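You operate a simulated robot arm through the tools that you are given. There is no shell and no other tool. Be economical: measure what you need, move in short steps, check, and stop when the job is done.

The job below is to be done with a simulated two-armed robot. You get a single attempt, and the scene is never put back.

## Task
Press the number one button three times. Then fetch the gold rod from the top of the steel table and set it on the top of the long steel bench. Then put the yellow end block on the grey cover. Then open the right tool cabinet top drawer, take the cover plate from the top of the steel table and leave it in the inside of the right tool cabinet top drawer, then shut the drawer. The order counts.

It is judged by the outcome, as a careful person would: the job done as asked, and still so three seconds after it is handed in. It fails if anything else is knocked over, pushed out of place, dropped, spilled or broken. Lids that push on must go on centred and level and be pressed home; caps that screw on are set level and turned clockwise until they are tight.

## Robot
Two 7-joint arms with fingered hands on one trunk, on a base that drives. Base frame: it is fixed to the floor where the robot stands at the start and does not move with it; the origin is under the middle of the robot, x ahead of it, y to its left, z up; the surface under the hand at the start is at about z = 0.85. Units: m, degrees, N and s.
The left shoulder is at the start at [0.051, 0.125, 1.126], the right one opposite. With the tool pointing down near the work surface each hand reaches from about 0.46 to 0.86 m from the robot's upright axis, wherever it stands, measured 20 degrees to its own side. Places, roughly: cover plate (16x11x5 cm) [0.7, 1, 0.9]; grey cover [0.75, -0.25, 0.75]; inside of the right tool cabinet top drawer [1.6, 5.7, 0.8]; number one button [0.5, 0.1, 0.9]; right tool cabinet top drawer [1.6, 5.6, 0.8]; rod [0.75, 1, 0.75]; top of the long steel bench [0.7, -0.4, 0.8]; yellow end block (8x8x3 cm) [0.8, -0.9, 0.9]. Payload 4 kg a hand.
The TCP of each hand is the grasp point between the finger pads, 0.029 m short of the fingertips. In the tool frame z runs along the fingers and y along their closing line. The gripper opens to 0.1 m. The gripper's body begins 0.034 m behind the TCP. The gripper is a hand of 5 fingers: y runs from the thumb to the fingers, the wrist lies at [-0.015, -0.105, -0.177] in the tool frame, and closing takes about 1.5 s.
Orientation is that of the tool frame in the base frame, as [roll, pitch, yaw] about the fixed x, y, z axes, in that order (R = Rz(yaw) Ry(pitch) Rx(roll)). With the fingers straight down and the wrist toward the robot, the tool's x, y and z point along [0, 1, 0], [1, 0, 0] and [0, 0, -1] of the base frame.

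## Interface
- The arms move only by the tool apply_moves. It takes "left_rows", "right_rows" or both (then of equal length, played together; a hand with none holds still); each is a list of rows, each an object of numbers (a shift or turn left out is 0, a gripper value left out holds the last): "dx", "dy", "dz": the shift along the tool's x, y, z in units of 40 mm (1.0 is 40 mm); "rx", "ry", "rz": the turn, a rotation vector about the tool's x, y, z in units of 5 degrees (1.0 is 5 degrees). In form: [{"dx": .., "dy": .., "dz": .., "rx": .., "ry": .., "rz": ..}, ...]. A call has 1 to 10 rows; each row shifts and turns the commanded pose from where the row before left it, along the tool's axes as they then stand. "left_grip" and "right_grip" are, for a hand that has rows, the gripper command, from -1 (fully open) to 1 (shut), values between in proportion, set as the call begins (left out, the last holds). A call with a number of a shift or a turn outside -1 to 1 is refused whole. Each row takes 0.2 s and may step no farther than 0.05 m and 8.6 degrees from the row before; otherwise, or with a gripper value out of range, the whole call is refused. Where a pose cannot be reached the arm comes as near as it can. A force on the tool above 40 N (or 10 N above the force at the start of the call, whichever is more), or a blocked arm, ends the call early, and 0.2 s more pass. The fingers move at their own pace (about 0.045 m/s each) and stop on an object; they squeeze with about 22 N. The grip force told is the motor's: it shows also when the fingers shut on nothing. Time passes only in rows, and 0.2 s behind the last, so rows that do not move let the fingers close. The reply holds the time, the measured pose of the TCP, the force on the tool along the base axes, the opening and the grip force, in the units named above and with some noise, with the torque about the TCP (base axes, N m) and any sound that the robot's microphone picked up.
- Cameras (640 x 400 px; columns grow to the right, rows downward): "scene" is now at [0.1491, 0.0328, 1.2753]; the picture's right is [0.37, -0.93, -0.00], its down [-0.34, -0.13, -0.93] and it looks along [0.87, 0.34, -0.36] (base axes); focal length 228 px, centre (320, 200). "left" rides on the left gripper at [-0.066, -0.086, -0.121] in its tool frame; the picture's right is [-0.76, -0.31, 0.58], its down [0.59, -0.70, 0.40] and it looks along [0.28, 0.64, 0.71] (tool axes); focal length 247 px, centre (320, 200). "right" rides on the right gripper at [0.066, -0.086, -0.121] in its tool frame; the picture's right is [-0.76, 0.31, -0.58], its down [-0.59, -0.70, 0.40] and it looks along [-0.28, 0.64, 0.71] (tool axes); focal length 247 px, centre (320, 200). There is no depth. A picture from a camera that has moved, and an enlarged one, comes with that camera's place and axes in the base frame and with its lens.
- capture(camera): a new picture of that camera. It takes no simulated time.
- move_column(by): slides the trunk up (or, below 0, down) by that many m; the arms and the scene camera ride with it, the base frame stays. It gives what a move gives, with no picture.
- roll_base(legs): drives the robot by 1 to 6 legs, each [ahead, turn to the left] in m and degrees, along the robot's own axes; the way and the turn of a leg run together, so that a leg with both is an arc; at most 1.5 m and 180 degrees a leg. The arms and the cameras ride along, it lands a little off, and it stops where it bumps. It gives what a move gives.
- move_fingers(index, middle, ring, little, thumb_bend, thumb_turn, hand): sets how far each is bent, from 0 (flat) to 1 (curled in); at 0.3 the hand is open as for a grip, at 0.7 the pads meet at the TCP. One left out holds its place. A second passes; each finger stops where it meets its share of the squeeze, and holds until it gets a number again. A gripper value or a shape takes the hand back. It gives what a move gives, with no picture; readings hold the bend of each and the force on index, middle, ring, little, thumb and palm. thumb_turn goes from beside the hand (0) to across from the fingers (1), as for a grip.
- set_grasp(shape, hand): the hand has 5 fingers and takes this shape, open, in about a second: jaw (thumb against the fingers, like two jaws); tri (thumb and two fingers); tip (a fingertip pinch); poke (one finger out to press); point (the index stretched); flat (the hand flat); cup (the hand cupped); fist (a fist). The gripper value then closes the fingers along that shape, each until it touches; the sizes above hold for jaw. It gives what a move gives, with no picture.
- aim_head(pan, tilt): turns the head with the scene camera to pan (to the left, within 80 degrees either way) and tilt (down, from -29 to 69), counted from straight ahead of the robot. It gives what a move gives.
- enlarge(camera, box): a new picture of the part [left, top, right, bottom] of that camera's present view, enlarged. It takes no simulated time.
- sign_off(): hands the job in; it is judged then, once.

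Work in short steps. Places have to be worked out from the pictures, the camera data and where the tool is seen: move nearer, look again, correct. Check each grasp and each placing, and mend what went wrong. You have 165 turns and 118 pictures in all, those below and enlarged ones among them. Open the grippers and draw the arms clear of the work before you hand the job in, unless the task says otherwise.

The tools are called after "Request:" as name(argument=value, ...) on one line, values as JSON. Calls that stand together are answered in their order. apply_moves: Moves the arms, as the interface text tells. Its arguments: {"type":"object","properties":{"left_rows":{"type":"array","items":{"type":"object","properties":{"dx":{"type":"number"},"dy":{"type":"number"},"dz":{"type":"number"},"rx":{"type":"number"},"ry":{"type":"number"},"rz":{"type":"number"}}}},"left_grip":{"type":"number"},"right_rows":{"type":"array","items":{"type":"object","properties":{"dx":{"type":"number"},"dy":{"type":"number"},"dz":{"type":"number"},"rx":{"type":"number"},"ry":{"type":"number"},"rz":{"type":"number"}}}},"right_grip":{"type":"number"}},"required":[]} The other tools are called the same way: move_column (by) slides the trunk up or down; set_grasp (shape, hand) gives the hand a shape; move_fingers (index, middle, ring, little, thumb_bend, thumb_turn, hand) moves the fingers one by one; roll_base (legs) drives the base; aim_head (pan, tilt) turns the head that bears the scene camera; capture (camera) takes a picture; enlarge (camera, box) takes an enlarged picture of a part of a camera's view; sign_off () hands the job in.

At the start:

```text
time_s: 0.0
left_ee_pos: [0.481, 0.3454, 1.2008]
left_orientation: [179.9, -0.1, 90.0]
left_force: [-0.2, 0.1, -1.0]
left_wrist_torque: [0.0, 0.0, 0.01]
left_opening: 0.0993
left_grip_force: 0.2
left_shape: jaw
left_bend: [0.3, 0.3, 0.3, 0.3, 0.3, 0.98]
left_finger forces: [0.0, 0.0, 0.0, 0.1, 0.0, 0.0]
right_ee_pos: [0.5165, -0.0594, 1.2264]
right_orientation: [179.9, 0.0, 90.1]
right_force: [1.2, -0.6, -0.4]
right_wrist_torque: [-0.01, -0.01, 0.03]
right_opening: 0.0999
right_grip_force: 0.1
right_shape: jaw
right_bend: [0.3, 0.3, 0.3, 0.3, 0.3, 0.98]
right_finger forces: [0.0, 0.0, 0.0, 0.1, 0.1, 0.0]
trunk travel left (down, up): [-0.325, 0.422]
robot x, y, heading: [0.0019, -0.0023, 0.3]
head pan, tilt: [21.7, 21.2]
```

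scene: 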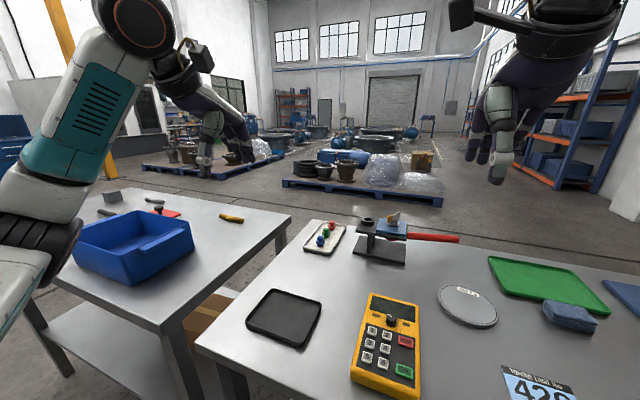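
right: 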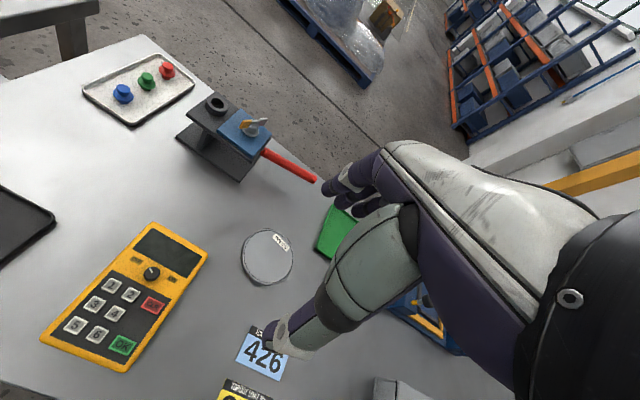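
left: 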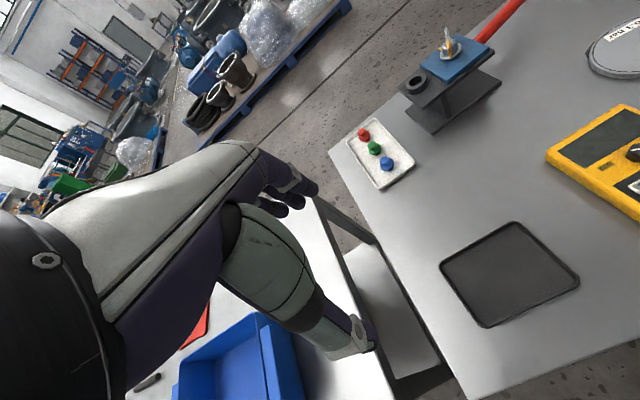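

I'll look closely at the keypad and the two tables before moving.

Request:
enlarge(camera="scene", box=[330, 270, 450, 400])

Request:
enlarge(camera="right", box=[30, 210, 220, 380])

Request:
enlarge(camera="scene", box=[60, 170, 260, 290])

```text
3.08 times, centred on (390, 335) of scene
camera zoom: at [0.1491, 0.0328, 1.2753], right [0.37, -0.93, 0.0], down [-0.34, -0.13, -0.93], along [0.87, 0.34, -0.36], focal length 700 px, centre (105, -215)
```

zoom: 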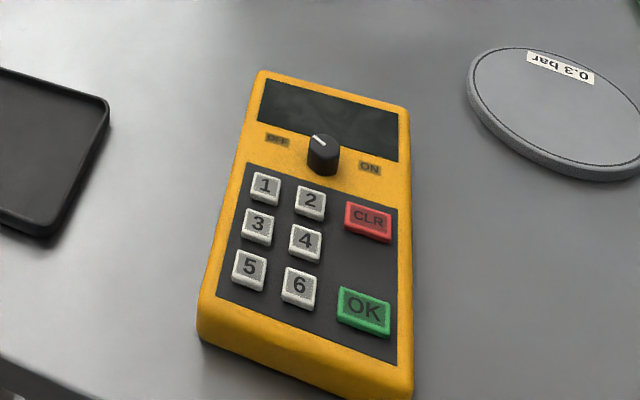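

```text
2.35 times, centred on (125, 295) of right
camera zoom: at [0.4319, 0.0057, 1.3478], right [0.31, -0.76, 0.58], down [-0.7, -0.59, -0.4], along [0.64, -0.28, -0.71], focal length 581 px, centre (779, -24)
```

zoom: 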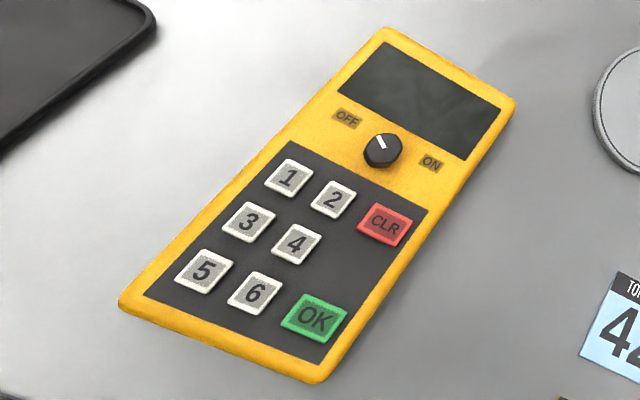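

```text
3.20 times, centred on (160, 230) of scene
camera zoom: at [0.1491, 0.0328, 1.2753], right [0.37, -0.93, 0.0], down [-0.34, -0.13, -0.93], along [0.87, 0.34, -0.36], focal length 728 px, centre (832, 104)
```

zoom: 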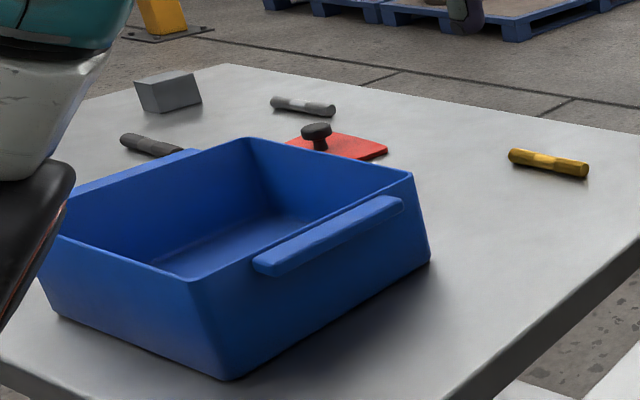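

Triangulating button 1 from both views gives about [0.479, 0.058, 0.888]. I'll shape the right hand for poking and see where its fingertip lies.

Request:
set_grasp(hand="right", shape="poke")

Request:
capture(camera="right")

Request:
aim_head(pan=-10, tilt=25)

Request:
capture(camera="scene")

```text
time_s: 0.9
left_ee_pos: [0.4801, 0.3467, 1.2016]
left_orientation: [-179.9, -0.1, 90.0]
left_force: [-0.4, -0.2, 0.1]
left_wrist_torque: [0.0, -0.01, 0.02]
left_opening: 0.0995
left_grip_force: 0.0
left_shape: jaw
left_bend: [0.3, 0.3, 0.3, 0.3, 0.3, 0.98]
left_finger forces: [0.0, 0.0, 0.0, 0.0, 0.0, 0.0]
right_ee_pos: [0.5176, -0.0586, 1.2269]
right_orientation: [180.0, 0.0, 90.1]
right_force: [0.5, -0.4, -0.8]
right_wrist_torque: [0.0, 0.01, 0.02]
right_opening: 0.0
right_grip_force: 0.0
right_shape: poke
right_bend: [0.7, 0.7, 0.99, 0.99, 1.0, 1.0]
right_finger forces: [0.0, 0.1, 0.0, 0.0, 0.0, 0.1]
trunk travel left (down, up): [-0.325, 0.422]
robot x, y, heading: [0.0034, -0.0023, -0.0]
head pan, tilt: [21.7, 21.2]
```

```text
111 pictures are left
camera right: at [0.4318, 0.0057, 1.3478], right [0.31, -0.76, 0.58], down [-0.7, -0.59, -0.4], along [0.64, -0.28, -0.71], focal length 247 px, centre (320, 200)
```

right: 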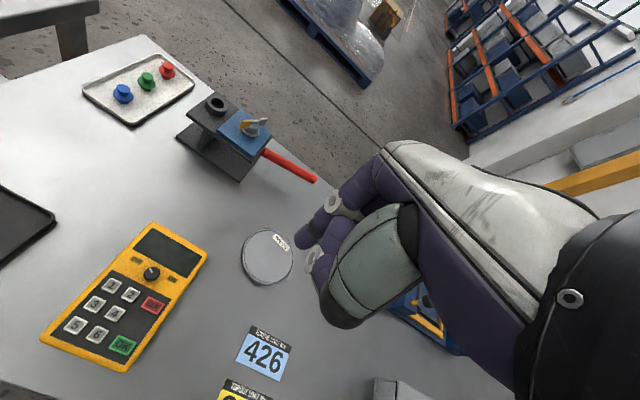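

```text
time_s: 1.9
left_ee_pos: [0.4803, 0.3463, 1.2011]
left_orientation: [-180.0, -0.1, 89.9]
left_force: [0.4, -0.6, 0.1]
left_wrist_torque: [0.01, 0.01, 0.04]
left_opening: 0.0996
left_grip_force: 0.0
left_shape: jaw
left_bend: [0.3, 0.3, 0.3, 0.3, 0.3, 0.98]
left_finger forces: [0.0, 0.0, 0.0, 0.1, 0.0, 0.0]
right_ee_pos: [0.5168, -0.0601, 1.2265]
right_orientation: [-179.9, 0.0, 90.0]
right_force: [-0.3, -0.7, -0.1]
right_wrist_torque: [0.0, 0.0, 0.0]
right_opening: 0.0
right_grip_force: 0.1
right_shape: poke
right_bend: [0.7, 0.7, 0.99, 0.99, 1.0, 1.0]
right_finger forces: [0.0, 0.1, 0.0, 0.0, 0.0, 0.1]
trunk travel left (down, up): [-0.325, 0.422]
robot x, y, heading: [0.004, 0.0008, 0.2]
head pan, tilt: [-10.0, 25.0]
```

```text
110 pictures are left
camera scene: at [0.1534, -0.0174, 1.2691], right [-0.17, -0.98, 0.0], down [-0.42, 0.07, -0.91], along [0.89, -0.16, -0.42], focal length 228 px, centre (320, 200)
```

scene: 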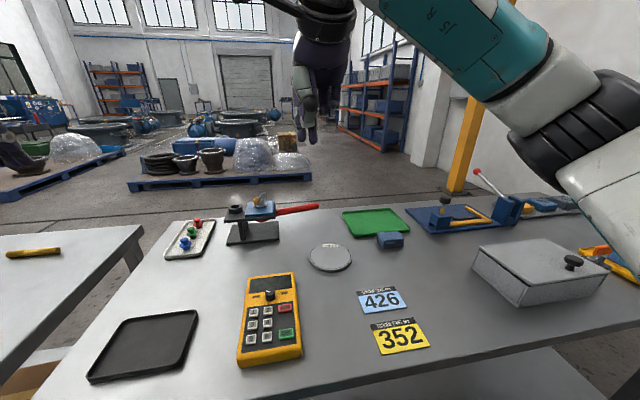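

Index and middle are both extended in this shape, so I'll curl the middle in for a single-finger press and check where the index tip is.

Request:
move_fingers(hand="right", middle=1, index=0.7, ring=1, little=1)

Request:
enlarge(camera="right", box=[260, 160, 420, 340])

Request:
enlarge(camera="scene", box=[260, 20, 380, 160])

```text
time_s: 2.9
left_ee_pos: [0.4807, 0.3469, 1.2015]
left_orientation: [-179.9, 0.0, 90.0]
left_force: [-0.2, 0.3, 0.3]
left_wrist_torque: [0.02, -0.04, 0.02]
left_opening: 0.0997
left_grip_force: 0.0
left_shape: jaw
left_bend: [0.3, 0.3, 0.3, 0.3, 0.3, 0.98]
left_finger forces: [0.0, 0.0, 0.0, 0.1, 0.1, 0.0]
right_ee_pos: [0.5172, -0.0594, 1.2251]
right_orientation: [180.0, -0.1, 90.0]
right_force: [0.1, -0.3, 0.8]
right_wrist_torque: [-0.02, -0.01, 0.0]
right_opening: 0.0274
right_grip_force: 0.1
right_shape: fingers
right_bend: [0.7, 1.0, 1.0, 1.0, 1.0, 1.0]
right_finger forces: [0.0, 0.0, 0.1, 0.0, 0.1, 0.1]
trunk travel left (down, up): [-0.325, 0.422]
robot x, y, heading: [-0.001, -0.0009, 0.3]
head pan, tilt: [-10.0, 25.0]
```

```text
2.22 times, centred on (340, 250) of right
camera zoom: at [0.4319, 0.0057, 1.3478], right [0.31, -0.76, 0.58], down [-0.7, -0.59, -0.4], along [0.64, -0.28, -0.71], focal length 549 px, centre (276, 89)
```

zoom: 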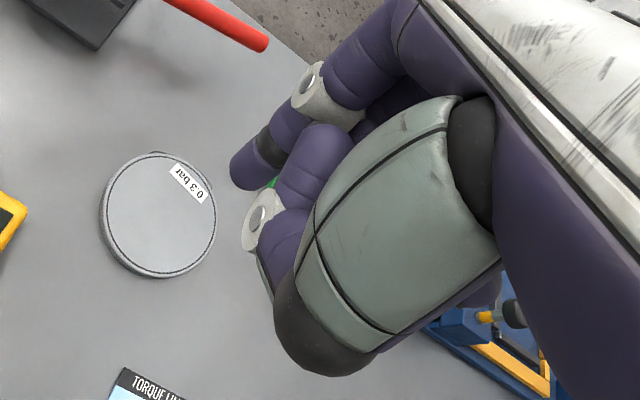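

```text
2.86 times, centred on (320, 90) of scene
camera zoom: at [0.1534, -0.0175, 1.2691], right [-0.17, -0.98, 0.0], down [-0.42, 0.07, -0.91], along [0.89, -0.16, -0.42], focal length 650 px, centre (320, 514)
```

zoom: 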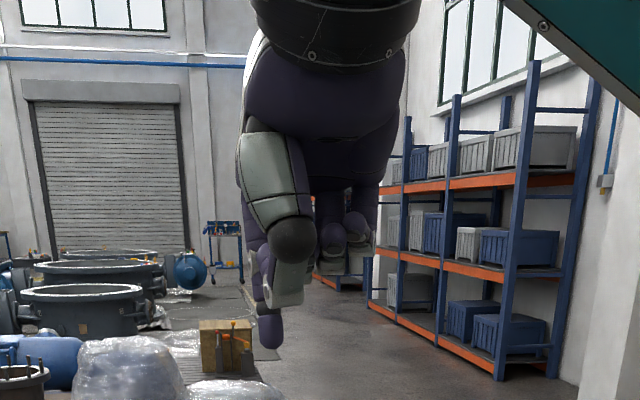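

The index tip sits about [+0.002, +0.006, -0.026] from the TCP. I'll move it to about 4 cm above button 1.

Request:
apply_moves(right_rows=[{"dx": 0.4, "dy": -0.143, "dz": 0.95}, {"dx": 0.4, "dy": -0.143, "dz": 0.95}, {"dx": 0.4, "dy": -0.143, "dz": 0.95}, {"dx": 0.4, "dy": -0.143, "dz": 0.95}, {"dx": 0.4, "dy": -0.143, "dz": 0.95}, {"dx": 0.4, "dy": -0.143, "dz": 0.95}, {"dx": 0.38, "dy": -0.143, "dz": 0.95}, {}])

Request:
enlarge(camera="scene", box=[190, 200, 350, 380])

Request:
capture(camera="right")

```text
time_s: 4.7
left_ee_pos: [0.4808, 0.3459, 1.2012]
left_orientation: [-180.0, 0.1, 90.0]
left_force: [0.0, 0.4, -0.3]
left_wrist_torque: [-0.01, 0.0, -0.03]
left_opening: 0.0998
left_grip_force: 0.0
left_shape: jaw
left_bend: [0.3, 0.3, 0.3, 0.3, 0.3, 0.98]
left_finger forces: [0.0, 0.0, 0.0, 0.1, 0.0, 0.1]
right_ee_pos: [0.4781, 0.0519, 0.9609]
right_orientation: [-180.0, 0.0, 90.0]
right_force: [-0.3, 0.1, -0.6]
right_wrist_torque: [0.01, 0.01, 0.02]
right_opening: 0.0274
right_grip_force: 0.1
right_shape: fingers
right_bend: [0.7, 1.0, 1.0, 1.0, 1.0, 1.0]
right_finger forces: [0.1, 0.0, 0.0, 0.0, 0.0, 0.0]
trunk travel left (down, up): [-0.325, 0.422]
robot x, y, heading: [-0.001, -0.0003, -0.1]
head pan, tilt: [-10.0, 25.0]
```

```text
2.22 times, centred on (270, 290) of scene
camera zoom: at [0.1533, -0.0176, 1.2692], right [-0.17, -0.98, 0.0], down [-0.42, 0.07, -0.91], along [0.89, -0.16, -0.42], focal length 506 px, centre (431, 0)
```

zoom: 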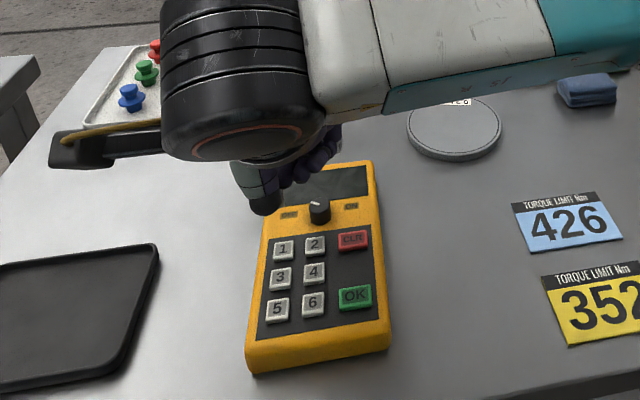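

```text
106 pictures are left
camera right: at [0.3922, 0.1181, 1.0816], right [0.31, -0.76, 0.58], down [-0.7, -0.59, -0.4], along [0.64, -0.28, -0.71], focal length 247 px, centre (320, 200)
```

right: 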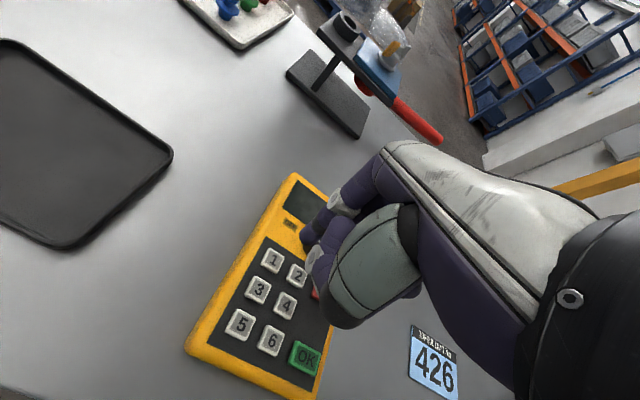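

The button checks out at about [0.477, 0.057, 0.887]. I'll enlarge the wrist view to check the tip's alignment.

Request:
enlarge(camera="right", box=[230, 180, 390, 340])

```text
2.50 times, centred on (310, 260) of right
camera zoom: at [0.3922, 0.1181, 1.0816], right [0.31, -0.76, 0.58], down [-0.7, -0.59, -0.4], along [0.64, -0.28, -0.71], focal length 617 px, centre (345, 50)
```

zoom: 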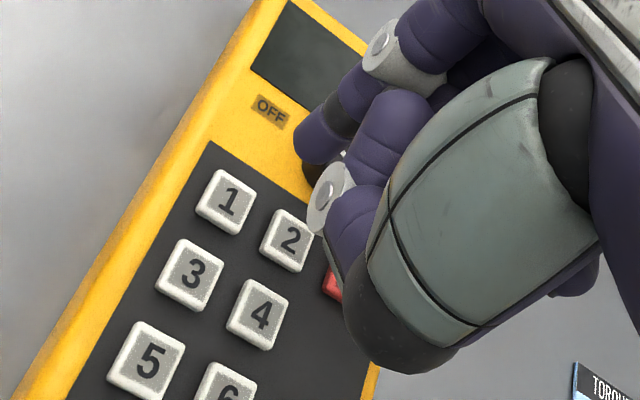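

The tip is about 5 mm forward of the button centre, so I'll shift back 4 mm and lower 36 mm to just above the key.

Request:
apply_moves(right_rows=[{"dy": -0.1, "dz": 0.45}, {"dz": 0.45}, {}])

Request:
enlarge(camera="right", box=[230, 180, 390, 340])

```text
time_s: 5.5
left_ee_pos: [0.48, 0.3469, 1.2013]
left_orientation: [-180.0, 0.1, 90.0]
left_force: [0.2, 0.2, 0.1]
left_wrist_torque: [0.02, -0.03, 0.02]
left_opening: 0.0999
left_grip_force: 0.2
left_shape: jaw
left_bend: [0.3, 0.3, 0.3, 0.3, 0.3, 0.98]
left_finger forces: [0.0, 0.0, 0.0, 0.0, 0.1, 0.1]
right_ee_pos: [0.4715, 0.0521, 0.9228]
right_orientation: [180.0, 0.1, 90.1]
right_force: [-0.1, -0.3, -0.1]
right_wrist_torque: [0.01, -0.02, 0.02]
right_opening: 0.0274
right_grip_force: 0.1
right_shape: fingers
right_bend: [0.7, 1.0, 1.0, 1.0, 1.0, 1.0]
right_finger forces: [0.1, 0.1, 0.0, 0.0, 0.1, 0.1]
trunk travel left (down, up): [-0.325, 0.422]
robot x, y, heading: [0.0, 0.0003, 0.1]
head pan, tilt: [-10.0, 25.0]
```

```text
2.50 times, centred on (310, 260) of right
camera zoom: at [0.3868, 0.1172, 1.0448], right [0.31, -0.76, 0.58], down [-0.7, -0.59, -0.4], along [0.64, -0.28, -0.71], focal length 617 px, centre (345, 50)
```

zoom: 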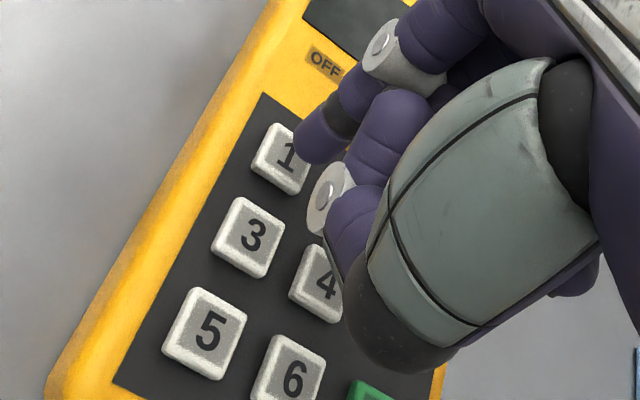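

The tip is right over button 1. I'll lower in small steps until it contacts and clicks.

Request:
apply_moves(right_rows=[{"dx": 0.05, "dz": 0.08}, {"dz": 0.08}, {"dz": 0.05}, {}])

```text
time_s: 6.5
left_ee_pos: [0.4806, 0.3476, 1.2023]
left_orientation: [180.0, 0.0, 90.1]
left_force: [-0.2, 0.6, 0.4]
left_wrist_torque: [0.03, 0.02, 0.01]
left_opening: 0.1
left_grip_force: 0.0
left_shape: jaw
left_bend: [0.3, 0.3, 0.3, 0.3, 0.3, 0.98]
left_finger forces: [0.0, 0.0, 0.0, 0.0, 0.1, 0.0]
right_ee_pos: [0.4724, 0.055, 0.9154]
right_orientation: [179.9, 0.0, 90.0]
right_force: [0.6, 0.0, -0.1]
right_wrist_torque: [-0.02, -0.03, 0.01]
right_opening: 0.0275
right_grip_force: 0.0
right_shape: fingers
right_bend: [0.7, 1.0, 1.0, 1.0, 1.0, 1.0]
right_finger forces: [0.1, 0.1, 0.0, 0.1, 0.0, 0.0]
trunk travel left (down, up): [-0.325, 0.422]
robot x, y, heading: [-0.0002, -0.0018, -0.2]
head pan, tilt: [-10.0, 25.0]
```

No contact yet, so I continue down.

Request:
apply_moves(right_rows=[{"dz": 0.05}, {"dz": 0.05}, {}])

```text
time_s: 7.3
left_ee_pos: [0.4814, 0.3475, 1.2008]
left_orientation: [179.9, 0.0, 90.0]
left_force: [-0.3, 0.0, -0.2]
left_wrist_torque: [-0.02, 0.04, 0.01]
left_opening: 0.0999
left_grip_force: 0.0
left_shape: jaw
left_bend: [0.3, 0.3, 0.3, 0.3, 0.3, 0.98]
left_finger forces: [0.1, 0.0, 0.0, 0.0, 0.0, 0.1]
right_ee_pos: [0.4739, 0.0533, 0.9121]
right_orientation: [-180.0, 0.0, 90.0]
right_force: [0.6, 0.9, 1.5]
right_wrist_torque: [0.03, -0.05, -0.02]
right_opening: 0.0273
right_grip_force: 0.6
right_shape: fingers
right_bend: [0.7, 1.0, 1.0, 1.0, 1.0, 1.0]
right_finger forces: [1.8, 0.0, 0.0, 0.0, 0.0, 0.1]
trunk travel left (down, up): [-0.325, 0.422]
robot x, y, heading: [-0.0008, 0.0028, -0.2]
head pan, tilt: [-10.0, 25.0]
heard: click
```

A click was heard with the index in contact: press one. I'll lift about 8 mm to release and listen.

Request:
apply_moves(right_rows=[{"dz": -0.2}, {}])

Request:
enlarge(camera="right", box=[200, 160, 390, 340])

```text
time_s: 7.9
left_ee_pos: [0.4805, 0.3467, 1.2014]
left_orientation: [-179.9, 0.0, 90.1]
left_force: [0.4, -0.4, -0.1]
left_wrist_torque: [0.02, 0.0, -0.02]
left_opening: 0.0998
left_grip_force: 0.2
left_shape: jaw
left_bend: [0.3, 0.3, 0.3, 0.3, 0.3, 0.98]
left_finger forces: [0.0, 0.0, 0.0, 0.1, 0.0, 0.0]
right_ee_pos: [0.4725, 0.0541, 0.92]
right_orientation: [-180.0, 0.0, 90.0]
right_force: [-0.4, 1.0, 0.9]
right_wrist_torque: [-0.04, 0.01, 0.0]
right_opening: 0.0279
right_grip_force: 0.1
right_shape: fingers
right_bend: [0.7, 1.0, 1.0, 1.0, 1.0, 1.0]
right_finger forces: [0.1, 0.0, 0.1, 0.0, 0.0, 0.0]
trunk travel left (down, up): [-0.325, 0.422]
robot x, y, heading: [0.0012, -0.0008, -0.0]
head pan, tilt: [-10.0, 25.0]
```

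```text
2.22 times, centred on (295, 250) of right
camera zoom: at [0.3877, 0.1187, 1.0415], right [0.31, -0.76, 0.58], down [-0.7, -0.59, -0.4], along [0.64, -0.28, -0.71], focal length 549 px, centre (376, 89)
```

zoom: 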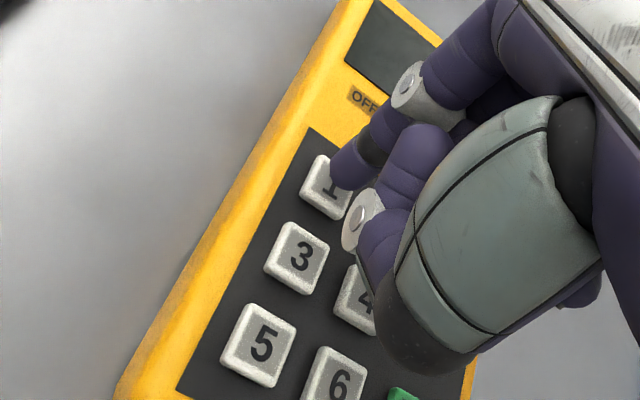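

Release done. Second press, then lift.

Request:
apply_moves(right_rows=[{"dz": 0.1}, {"dz": 0.06}, {"dz": 0.05}, {}])

Request:
apply_moves(right_rows=[{"dz": -0.21}, {}])

```text
time_s: 8.9
left_ee_pos: [0.481, 0.3455, 1.2007]
left_orientation: [-180.0, 0.0, 90.1]
left_force: [-0.3, 0.3, 0.4]
left_wrist_torque: [-0.01, 0.01, -0.03]
left_opening: 0.0997
left_grip_force: 0.1
left_shape: jaw
left_bend: [0.3, 0.3, 0.3, 0.3, 0.3, 0.98]
left_finger forces: [0.0, 0.1, 0.1, 0.0, 0.0, 0.1]
right_ee_pos: [0.4744, 0.0532, 0.9098]
right_orientation: [-180.0, 0.1, 90.0]
right_force: [0.3, -1.0, 2.5]
right_wrist_torque: [0.0, -0.04, 0.0]
right_opening: 0.0276
right_grip_force: 1.7
right_shape: fingers
right_bend: [0.7, 1.0, 1.0, 1.0, 1.0, 1.0]
right_finger forces: [2.8, 0.0, 0.0, 0.1, 0.0, 0.1]
trunk travel left (down, up): [-0.325, 0.422]
robot x, y, heading: [0.0042, -0.0019, -0.2]
head pan, tilt: [-10.0, 25.0]
heard: click
```

```text
time_s: 9.5
left_ee_pos: [0.4805, 0.3465, 1.2011]
left_orientation: [180.0, 0.0, 90.0]
left_force: [-0.5, -0.6, 0.4]
left_wrist_torque: [0.01, 0.01, -0.01]
left_opening: 0.1
left_grip_force: 0.1
left_shape: jaw
left_bend: [0.3, 0.3, 0.3, 0.3, 0.3, 0.98]
left_finger forces: [0.1, 0.0, 0.1, 0.1, 0.0, 0.0]
right_ee_pos: [0.4715, 0.0536, 0.9195]
right_orientation: [180.0, 0.0, 90.0]
right_force: [-0.4, 1.1, 0.5]
right_wrist_torque: [0.0, -0.01, 0.01]
right_opening: 0.0277
right_grip_force: 0.0
right_shape: fingers
right_bend: [0.7, 1.0, 1.0, 1.0, 1.0, 1.0]
right_finger forces: [0.0, 0.1, 0.0, 0.1, 0.0, 0.1]
trunk travel left (down, up): [-0.325, 0.422]
robot x, y, heading: [0.0018, 0.0004, 0.2]
head pan, tilt: [-10.0, 25.0]
```

Second click heard. Third press, then lift well clear.

Request:
apply_moves(right_rows=[{"dz": 0.1}, {"dz": 0.06}, {"dz": 0.05}, {}])

Request:
apply_moves(right_rows=[{"dz": -0.5}, {"dz": -1}, {"dz": -1}, {"dz": -1, "dx": -0.5}, {"dz": -1, "dx": -0.7}, {"dz": -1, "dx": -0.7}, {"dz": -1, "dx": -0.7}])

Request:
enlarge(camera="scene", box=[170, 180, 350, 380])

```text
time_s: 10.5
left_ee_pos: [0.4818, 0.3462, 1.2013]
left_orientation: [-180.0, 0.1, 90.0]
left_force: [0.2, -0.3, 0.2]
left_wrist_torque: [0.0, -0.01, -0.04]
left_opening: 0.0995
left_grip_force: 0.0
left_shape: jaw
left_bend: [0.3, 0.3, 0.3, 0.3, 0.3, 0.98]
left_finger forces: [0.0, 0.0, 0.0, 0.0, 0.0, 0.0]
right_ee_pos: [0.4753, 0.0532, 0.9117]
right_orientation: [180.0, -0.1, 90.0]
right_force: [0.6, -1.1, 2.7]
right_wrist_torque: [0.01, -0.02, 0.01]
right_opening: 0.0273
right_grip_force: 0.7
right_shape: fingers
right_bend: [0.7, 1.0, 1.0, 1.0, 1.0, 1.0]
right_finger forces: [2.3, 0.0, 0.0, 0.1, 0.0, 0.0]
trunk travel left (down, up): [-0.325, 0.422]
robot x, y, heading: [-0.0001, 0.0012, 0.1]
head pan, tilt: [-10.0, 25.0]
heard: click
```

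```text
time_s: 12.1
left_ee_pos: [0.4804, 0.3464, 1.2005]
left_orientation: [180.0, 0.0, 90.0]
left_force: [-0.3, 0.2, 0.1]
left_wrist_torque: [0.01, -0.02, 0.0]
left_opening: 0.0999
left_grip_force: 0.0
left_shape: jaw
left_bend: [0.3, 0.3, 0.3, 0.3, 0.3, 0.98]
left_finger forces: [0.1, 0.1, 0.0, 0.0, 0.1, 0.0]
right_ee_pos: [0.4702, -0.0518, 1.1719]
right_orientation: [-179.9, 0.0, 90.0]
right_force: [-0.1, -0.2, 0.7]
right_wrist_torque: [-0.02, 0.02, -0.02]
right_opening: 0.0275
right_grip_force: 0.1
right_shape: fingers
right_bend: [0.7, 1.0, 1.0, 1.0, 1.0, 1.0]
right_finger forces: [0.0, 0.0, 0.0, 0.0, 0.0, 0.1]
trunk travel left (down, up): [-0.325, 0.422]
robot x, y, heading: [0.001, 0.0032, 0.0]
head pan, tilt: [-10.0, 25.0]
```

```text
2.00 times, centred on (260, 280) of scene
camera zoom: at [0.153, -0.018, 1.2692], right [-0.17, -0.98, 0.0], down [-0.42, 0.07, -0.91], along [0.89, -0.16, -0.42], focal length 455 px, centre (440, 40)
```

zoom: 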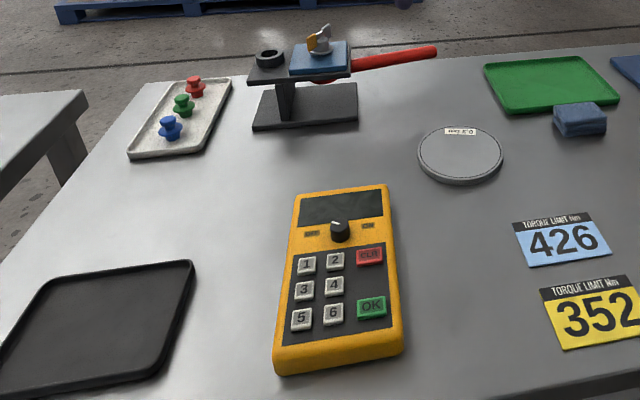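

Three clicks heard and nothing on the bench has moved. Now I'll survey the steel table on the left, and the right end of the bench for the yellow end block.

Request:
aim_head(pan=50, tilt=30)

Request:
capture(camera="scene")

Request:
capture(camera="left")

Request:
aim_head(pan=-55, tilt=30)

Request:
capture(camera="scene")

```text
time_s: 13.4
left_ee_pos: [0.4808, 0.348, 1.2012]
left_orientation: [180.0, 0.1, 90.0]
left_force: [-0.3, -0.3, 0.9]
left_wrist_torque: [0.05, -0.01, -0.01]
left_opening: 0.0997
left_grip_force: 0.0
left_shape: jaw
left_bend: [0.3, 0.3, 0.3, 0.3, 0.3, 0.98]
left_finger forces: [0.0, 0.0, 0.1, 0.0, 0.1, 0.0]
right_ee_pos: [0.4716, -0.0501, 1.1709]
right_orientation: [180.0, 0.0, 90.1]
right_force: [-0.4, -0.4, -0.2]
right_wrist_torque: [-0.03, 0.0, -0.01]
right_opening: 0.0277
right_grip_force: 0.1
right_shape: fingers
right_bend: [0.7, 1.0, 1.0, 1.0, 1.0, 1.0]
right_finger forces: [0.0, 0.0, 0.1, 0.0, 0.0, 0.0]
trunk travel left (down, up): [-0.325, 0.422]
robot x, y, heading: [-0.0, 0.0002, 0.3]
head pan, tilt: [50.0, 30.0]
```

```text
101 pictures are left
camera scene: at [0.1209, 0.0677, 1.2612], right [0.77, -0.64, 0.0], down [-0.32, -0.38, -0.87], along [0.56, 0.66, -0.5], focal length 228 px, centre (320, 200)
```

scene: 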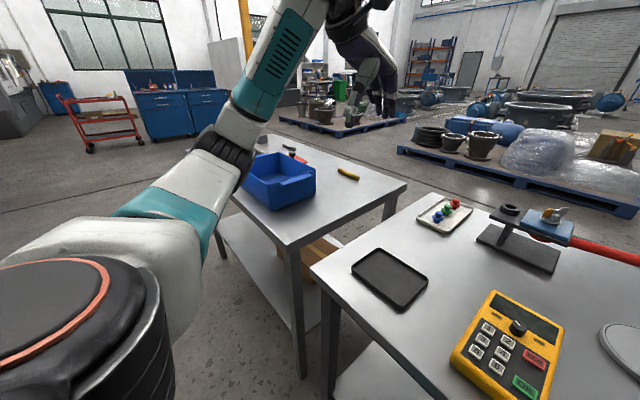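

```text
100 pictures are left
camera left: at [0.3944, 0.2789, 1.3232], right [-0.31, -0.76, -0.58], down [-0.7, 0.59, -0.4], along [0.64, 0.28, -0.71], focal length 247 px, centre (320, 200)
```

left: 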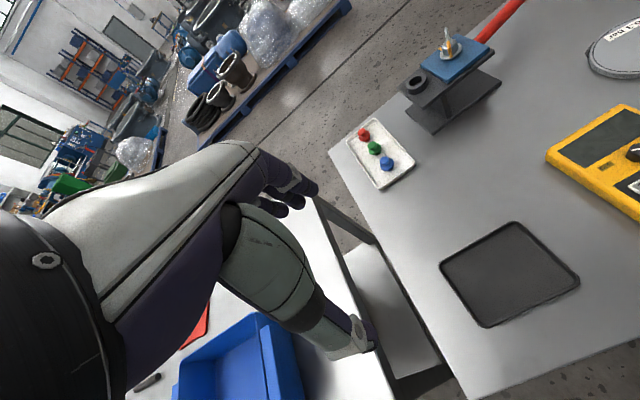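

```text
time_s: 15.2
left_ee_pos: [0.4817, 0.3462, 1.2014]
left_orientation: [180.0, 0.0, 90.0]
left_force: [0.3, 0.6, 0.2]
left_wrist_torque: [0.02, 0.0, 0.0]
left_opening: 0.0996
left_grip_force: 0.0
left_shape: jaw
left_bend: [0.3, 0.3, 0.3, 0.3, 0.3, 0.98]
left_finger forces: [0.0, 0.0, 0.0, 0.0, 0.0, 0.0]
right_ee_pos: [0.4708, -0.0517, 1.171]
right_orientation: [-179.9, 0.1, 90.0]
right_force: [-0.1, -0.6, 0.5]
right_wrist_torque: [-0.01, -0.05, 0.01]
right_opening: 0.0279
right_grip_force: 0.1
right_shape: fingers
right_bend: [0.7, 1.0, 1.0, 1.0, 1.0, 1.0]
right_finger forces: [0.1, 0.1, 0.0, 0.0, 0.1, 0.0]
trunk travel left (down, up): [-0.325, 0.422]
robot x, y, heading: [0.0005, -0.0001, -0.0]
head pan, tilt: [-55.0, 30.0]
```

```text
99 pictures are left
camera scene: at [0.1146, -0.0756, 1.2612], right [-0.82, -0.57, 0.0], down [-0.29, 0.41, -0.87], along [0.5, -0.71, -0.5], focal length 228 px, centre (320, 200)
```

scene: 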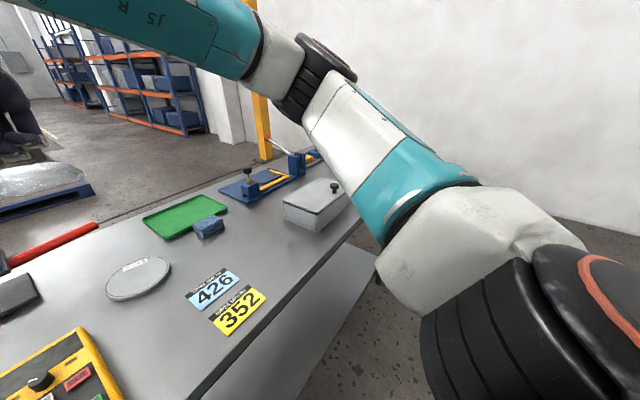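

The table top seems to be near z 0.85, with the gold rod lying along y at about [0.82, 0.70] and the red cover plate at about [0.78, 1.02]. I'll drive about 0.6 m to the left and face the table again, with the hands high.

Request:
roll_base(legs=[[0, 90], [0.6, 0], [0, -90]])

Request:
aim_head(pan=10, tilt=35)

Request:
capture(camera="scene")

Request:
capture(camera="left")

```text
time_s: 26.4
left_ee_pos: [0.5016, 0.9265, 1.2008]
left_orientation: [180.0, -0.1, 88.5]
left_force: [-0.3, -0.9, 0.0]
left_wrist_torque: [0.01, 0.02, -0.01]
left_opening: 0.0997
left_grip_force: 0.1
left_shape: jaw
left_bend: [0.3, 0.3, 0.3, 0.3, 0.3, 0.98]
left_finger forces: [0.0, 0.0, 0.1, 0.0, 0.0, 0.0]
right_ee_pos: [0.4798, 0.5312, 1.1717]
right_orientation: [-179.9, 0.0, 88.6]
right_force: [-0.6, 0.5, -0.9]
right_wrist_torque: [0.01, -0.04, 0.01]
right_opening: 0.0277
right_grip_force: 0.2
right_shape: fingers
right_bend: [0.7, 1.0, 1.0, 1.0, 1.0, 1.0]
right_finger forces: [0.1, 0.1, 0.0, 0.1, 0.0, 0.0]
trunk travel left (down, up): [-0.325, 0.422]
robot x, y, heading: [0.0116, 0.5983, -1.5]
head pan, tilt: [-55.0, 30.0]
```

```text
time_s: 27.8
left_ee_pos: [0.5008, 0.9276, 1.2014]
left_orientation: [-180.0, 0.0, 88.4]
left_force: [-0.1, 0.0, -0.9]
left_wrist_torque: [0.0, 0.02, 0.02]
left_opening: 0.0998
left_grip_force: 0.2
left_shape: jaw
left_bend: [0.3, 0.3, 0.3, 0.3, 0.3, 0.98]
left_finger forces: [0.1, 0.0, 0.0, 0.0, 0.0, 0.1]
right_ee_pos: [0.4802, 0.5305, 1.1711]
right_orientation: [180.0, -0.1, 88.5]
right_force: [0.6, 0.5, -0.6]
right_wrist_torque: [-0.01, -0.01, -0.02]
right_opening: 0.0279
right_grip_force: 0.1
right_shape: fingers
right_bend: [0.7, 1.0, 1.0, 1.0, 1.0, 1.0]
right_finger forces: [0.0, 0.0, 0.0, 0.0, 0.0, 0.0]
trunk travel left (down, up): [-0.325, 0.422]
robot x, y, heading: [0.0083, 0.5962, -1.3]
head pan, tilt: [10.0, 35.0]
```

```text
98 pictures are left
camera scene: at [0.1606, 0.604, 1.2534], right [0.15, -0.99, 0.0], down [-0.57, -0.08, -0.82], along [0.81, 0.12, -0.57], focal length 228 px, centre (320, 200)
```

scene: 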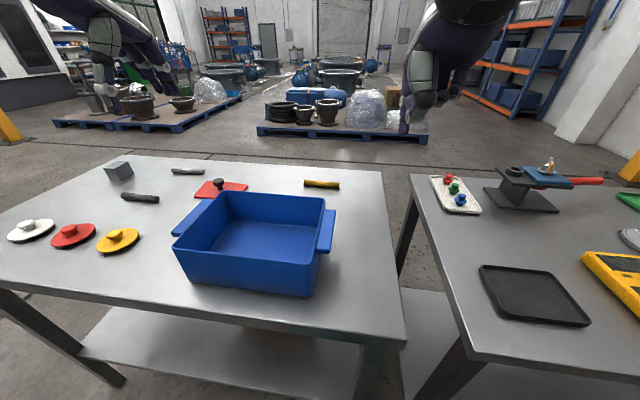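

```text
97 pictures are left
camera left: at [0.4126, 0.8626, 1.3232], right [-0.33, -0.75, -0.58], down [-0.69, 0.61, -0.4], along [0.65, 0.27, -0.71], focal length 247 px, centre (320, 200)
```

left: 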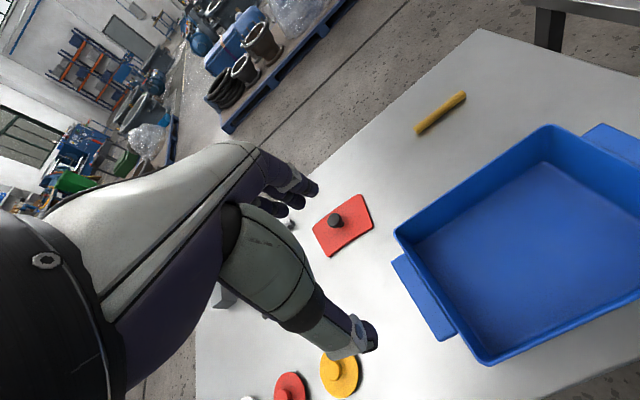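

The rod triangulates to [0.804, 0.696, 0.866], lying along y, behind the blue bin. I'll bring the left hand above it at z about 1.0.

Request:
apply_moves(left_rows=[{"dx": -0.556, "dy": 0.775, "dz": 0.3}, {"dx": -0.556, "dy": 0.775, "dz": 0.3}, {"dx": -0.556, "dy": 0.775, "dz": 0.3}, {"dx": -0.556, "dy": 0.775, "dz": 0.4}, {"dx": -0.556, "dy": 0.775, "dz": 0.5}, {"dx": -0.556, "dy": 0.775, "dz": 0.6}, {"dx": -0.556, "dy": 0.775, "dz": 0.6}, {"dx": -0.556, "dy": 0.775, "dz": 0.6}, {"dx": -0.556, "dy": 0.775, "dz": 0.7}, {"dx": -0.556, "dy": 0.775, "dz": 0.7}], left_grip=-1)

Request:
capture(camera="left")

Request:
capture(camera="scene")

```text
time_s: 29.9
left_ee_pos: [0.8055, 0.6944, 1.0008]
left_orientation: [-180.0, -0.1, 88.4]
left_force: [-0.2, -0.2, -0.4]
left_wrist_torque: [0.0, 0.0, -0.03]
left_opening: 0.1002
left_grip_force: 0.1
left_shape: jaw
left_bend: [0.3, 0.3, 0.3, 0.3, 0.3, 0.98]
left_finger forces: [0.0, 0.0, 0.0, 0.0, 0.0, 0.1]
right_ee_pos: [0.4808, 0.5299, 1.1696]
right_orientation: [-180.0, 0.0, 88.5]
right_force: [0.5, -0.4, -0.1]
right_wrist_torque: [0.02, 0.02, -0.04]
right_opening: 0.0282
right_grip_force: 0.1
right_shape: fingers
right_bend: [0.7, 1.0, 1.0, 1.0, 1.0, 1.0]
right_finger forces: [0.1, 0.0, 0.0, 0.0, 0.0, 0.1]
trunk travel left (down, up): [-0.325, 0.422]
robot x, y, heading: [0.0113, 0.5944, -1.5]
head pan, tilt: [10.0, 35.0]
```

```text
96 pictures are left
camera left: at [0.7178, 0.6288, 1.1229], right [-0.33, -0.75, -0.58], down [-0.69, 0.61, -0.4], along [0.65, 0.27, -0.71], focal length 247 px, centre (320, 200)
```

left: 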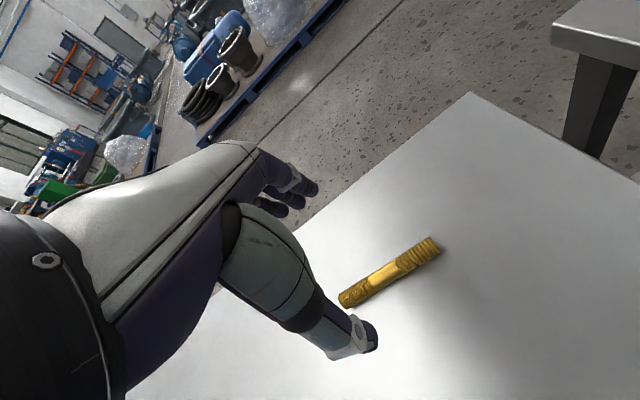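

```text
95 pictures are left
camera scene: at [0.161, 0.6031, 1.2533], right [0.15, -0.99, 0.0], down [-0.57, -0.08, -0.82], along [0.81, 0.12, -0.57], focal length 228 px, centre (320, 200)
```

scene: 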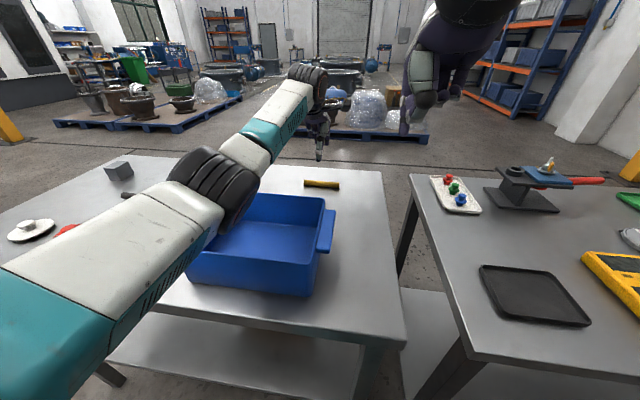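

The rod is centred at about [0.811, 0.693]. I'll lower until the fingertips are just above the table (TCP z about 0.884).

Request:
apply_moves(left_rows=[{"dy": 0.12, "dz": 0.8}, {"dz": 0.8}, {"dz": 0.8}, {"dz": 0.3}, {"dz": 0.2}, {}])

Request:
enlarge(camera="left", box=[220, 140, 460, 380])

```text
time_s: 31.4
left_ee_pos: [0.8098, 0.6953, 0.8851]
left_orientation: [-180.0, 0.1, 88.4]
left_force: [0.1, 0.0, -0.3]
left_wrist_torque: [0.01, 0.01, -0.03]
left_opening: 0.0996
left_grip_force: 0.1
left_shape: jaw
left_bend: [0.3, 0.3, 0.3, 0.3, 0.3, 0.98]
left_finger forces: [0.0, 0.0, 0.0, 0.0, 0.0, 0.1]
right_ee_pos: [0.4795, 0.5308, 1.1713]
right_orientation: [-180.0, 0.0, 88.5]
right_force: [0.4, -1.5, -0.8]
right_wrist_torque: [0.0, 0.01, -0.02]
right_opening: 0.0278
right_grip_force: 0.0
right_shape: fingers
right_bend: [0.7, 1.0, 1.0, 1.0, 1.0, 1.0]
right_finger forces: [0.1, 0.1, 0.0, 0.0, 0.0, 0.0]
trunk travel left (down, up): [-0.325, 0.422]
robot x, y, heading: [0.0119, 0.5922, -1.6]
head pan, tilt: [10.0, 35.0]
```

```text
1.67 times, centred on (340, 260) of left
camera zoom: at [0.7217, 0.6312, 1.0073], right [-0.33, -0.75, -0.58], down [-0.69, 0.61, -0.4], along [0.65, 0.27, -0.71], focal length 412 px, centre (287, 100)
```

zoom: 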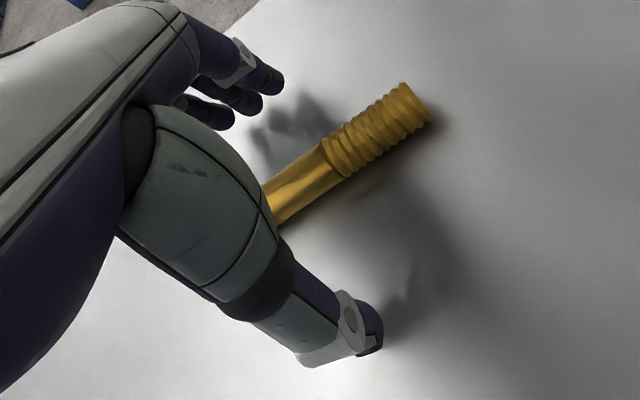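

The rod lies between thumb and fingers. I'll feel slightly lower, then close gently.

Request:
apply_moves(left_rows=[{"dz": 0.06}, {"dz": 0.06}, {}])

Request:
apply_moves(left_rows=[{}, {}, {}, {}, {}, {}, {}, {}], left_grip=1)

Request:
enlarge(camera="left", box=[220, 140, 460, 380])

```text
time_s: 32.1
left_ee_pos: [0.8086, 0.6965, 0.8805]
left_orientation: [-179.9, 0.0, 88.5]
left_force: [-0.3, -0.3, -0.8]
left_wrist_torque: [-0.03, 0.0, 0.04]
left_opening: 0.0999
left_grip_force: 0.1
left_shape: jaw
left_bend: [0.3, 0.3, 0.3, 0.3, 0.3, 0.98]
left_finger forces: [0.1, 0.0, 0.1, 0.0, 0.0, 0.1]
right_ee_pos: [0.4802, 0.5309, 1.171]
right_orientation: [180.0, 0.1, 88.5]
right_force: [-0.2, -0.6, -1.1]
right_wrist_torque: [0.01, -0.04, 0.02]
right_opening: 0.0275
right_grip_force: 0.1
right_shape: fingers
right_bend: [0.7, 1.0, 1.0, 1.0, 1.0, 1.0]
right_finger forces: [0.1, 0.1, 0.0, 0.0, 0.0, 0.1]
trunk travel left (down, up): [-0.325, 0.422]
robot x, y, heading: [0.012, 0.5956, -1.3]
head pan, tilt: [10.0, 35.0]
```

```text
time_s: 34.0
left_ee_pos: [0.8095, 0.6955, 0.8803]
left_orientation: [-179.9, 0.0, 88.4]
left_force: [0.1, -0.5, 0.1]
left_wrist_torque: [-0.01, -0.03, -0.03]
left_opening: 0.0149
left_grip_force: 21.9
left_shape: jaw
left_bend: [0.64, 0.61, 0.73, 0.67, 0.56, 1.0]
left_finger forces: [11.0, 5.8, 2.4, 0.1, 19.7, 0.1]
right_ee_pos: [0.4794, 0.531, 1.171]
right_orientation: [179.9, 0.0, 88.4]
right_force: [-0.6, -0.5, 0.0]
right_wrist_torque: [-0.02, -0.04, -0.02]
right_opening: 0.0276
right_grip_force: 0.1
right_shape: fingers
right_bend: [0.7, 1.0, 1.0, 1.0, 1.0, 1.0]
right_finger forces: [0.0, 0.1, 0.1, 0.0, 0.0, 0.0]
trunk travel left (down, up): [-0.325, 0.422]
robot x, y, heading: [0.0126, 0.5935, -1.4]
head pan, tilt: [10.0, 35.0]
```

```text
1.67 times, centred on (340, 260) of left
camera zoom: at [0.7214, 0.6312, 1.0025], right [-0.33, -0.75, -0.58], down [-0.69, 0.61, -0.4], along [0.65, 0.27, -0.71], focal length 412 px, centre (287, 100)
```

zoom: 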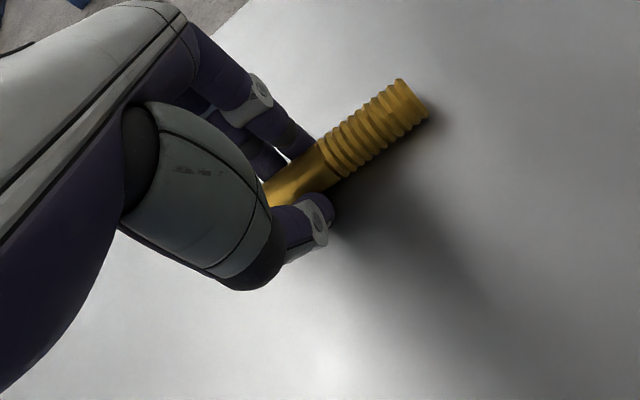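

Gripped at 15 mm opening with 22 N. I'll lift, check, and draw the hand back and up over the bin.

Request:
apply_moves(left_rows=[{"dz": -0.3}, {"dz": -0.6}, {"dz": -0.9}, {"dz": -0.9}, {"dz": -0.9}, {"dz": -0.9}, {"dz": -0.9}, {}])

Request:
capture(camera="left")

```text
time_s: 35.8
left_ee_pos: [0.8107, 0.6997, 1.0965]
left_orientation: [-179.9, 0.1, 88.4]
left_force: [0.0, 0.3, -3.0]
left_wrist_torque: [0.02, -0.01, 0.0]
left_opening: 0.0147
left_grip_force: 22.0
left_shape: jaw
left_bend: [0.64, 0.61, 0.73, 0.67, 0.56, 1.0]
left_finger forces: [12.2, 5.5, 1.9, 0.1, 19.7, 0.0]
right_ee_pos: [0.4816, 0.5306, 1.171]
right_orientation: [-179.9, 0.0, 88.5]
right_force: [-0.6, -1.1, -0.7]
right_wrist_torque: [-0.02, 0.01, 0.02]
right_opening: 0.0275
right_grip_force: 0.1
right_shape: fingers
right_bend: [0.7, 1.0, 1.0, 1.0, 1.0, 1.0]
right_finger forces: [0.1, 0.1, 0.0, 0.1, 0.0, 0.0]
trunk travel left (down, up): [-0.325, 0.422]
robot x, y, heading: [0.0143, 0.5963, -1.3]
head pan, tilt: [10.0, 35.0]
```

```text
92 pictures are left
camera left: at [0.7223, 0.6336, 1.2191], right [-0.33, -0.75, -0.58], down [-0.69, 0.61, -0.4], along [0.65, 0.27, -0.71], focal length 247 px, centre (320, 200)
```

left: 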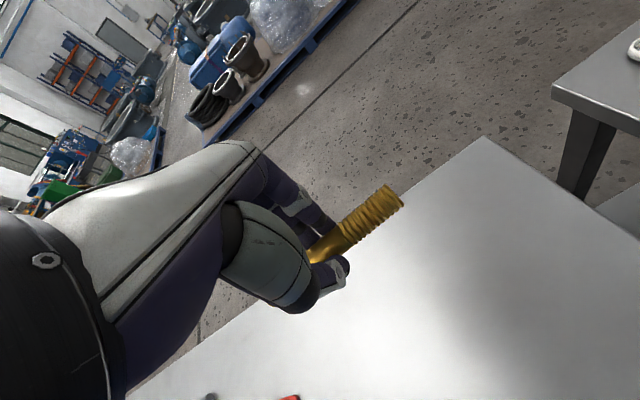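

The rod is secure. I'll retract the hand high and drive back to the starting spot by the bench.

Request:
apply_moves(left_rows=[{"dx": 0.25, "dy": -0.85, "dz": -0.3}, {"dx": 0.25, "dy": -0.85, "dz": -0.3}, {"dx": 0.25, "dy": -0.85, "dz": -0.3}, {"dx": 0.25, "dy": -0.85, "dz": -0.3}, {"dx": 0.25, "dy": -0.85, "dz": -0.3}, {"dx": 0.25, "dy": -0.85, "dz": -0.3}, {"dx": 0.25, "dy": -0.85, "dz": -0.3}, {"dx": 0.25, "dy": -0.85, "dz": -0.3}, {"dx": 0.25, "dy": -0.85, "dz": -0.3}])

Request:
roll_base(legs=[[0, -88.5], [0.6, 0], [0, 90]])

Request:
capture(camera="scene")

Request:
capture(camera="left")

```text
time_s: 37.8
left_ee_pos: [0.5061, 0.7951, 1.2046]
left_orientation: [-180.0, 0.0, 88.4]
left_force: [0.0, -0.6, -2.4]
left_wrist_torque: [0.02, -0.01, -0.01]
left_opening: 0.0148
left_grip_force: 22.2
left_shape: jaw
left_bend: [0.64, 0.61, 0.73, 0.68, 0.73, 1.0]
left_finger forces: [12.3, 5.2, 2.0, 0.0, 19.0, 0.0]
right_ee_pos: [0.4797, 0.5314, 1.1725]
right_orientation: [-179.9, 0.0, 88.5]
right_force: [-0.4, 0.1, -0.1]
right_wrist_torque: [-0.01, 0.0, 0.01]
right_opening: 0.0279
right_grip_force: 0.2
right_shape: fingers
right_bend: [0.7, 1.0, 1.0, 1.0, 1.0, 1.0]
right_finger forces: [0.0, 0.1, 0.0, 0.1, 0.0, 0.0]
trunk travel left (down, up): [-0.325, 0.422]
robot x, y, heading: [0.0078, 0.5985, -1.6]
head pan, tilt: [10.0, 35.0]
```

```text
time_s: 49.0
left_ee_pos: [0.5046, 0.203, 1.2064]
left_orientation: [180.0, 0.0, 90.3]
left_force: [-0.2, 0.3, -1.9]
left_wrist_torque: [-0.05, 0.01, -0.02]
left_opening: 0.0146
left_grip_force: 22.4
left_shape: jaw
left_bend: [0.64, 0.62, 0.73, 0.68, 0.73, 1.0]
left_finger forces: [12.1, 5.0, 1.9, 0.0, 18.6, 0.0]
right_ee_pos: [0.4857, -0.0622, 1.1719]
right_orientation: [179.9, 0.0, 90.3]
right_force: [-0.9, -0.5, -0.3]
right_wrist_torque: [0.02, 0.01, -0.01]
right_opening: 0.0279
right_grip_force: 0.0
right_shape: fingers
right_bend: [0.7, 1.0, 1.0, 1.0, 1.0, 1.0]
right_finger forces: [0.1, 0.0, 0.0, 0.0, 0.0, 0.1]
trunk travel left (down, up): [-0.325, 0.422]
robot x, y, heading: [0.016, -0.0157, 0.5]
head pan, tilt: [10.0, 35.0]
```

```text
91 pictures are left
camera scene: at [0.1635, 0.002, 1.2533], right [0.18, -0.98, 0.0], down [-0.56, -0.1, -0.82], along [0.81, 0.15, -0.57], focal length 228 px, centre (320, 200)
```

scene: 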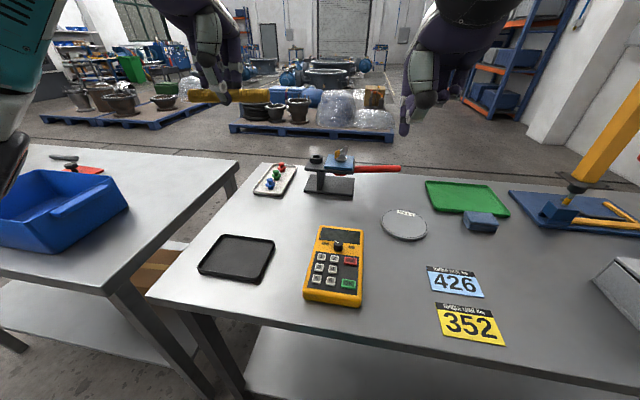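

```text
90 pictures are left
camera left: at [0.4176, 0.1357, 1.3273], right [-0.3, -0.76, -0.58], down [-0.71, 0.59, -0.4], along [0.64, 0.29, -0.71], focal length 247 px, centre (320, 200)
```

left: 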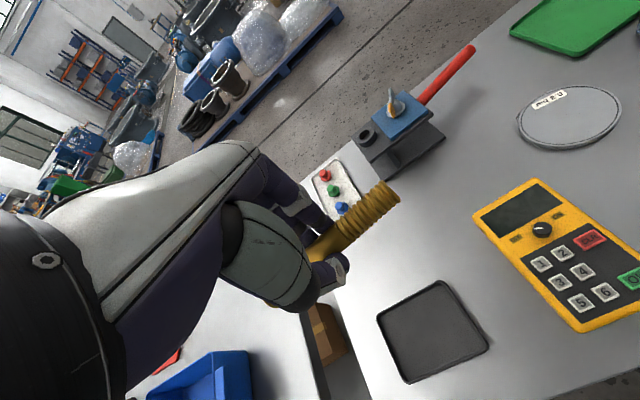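

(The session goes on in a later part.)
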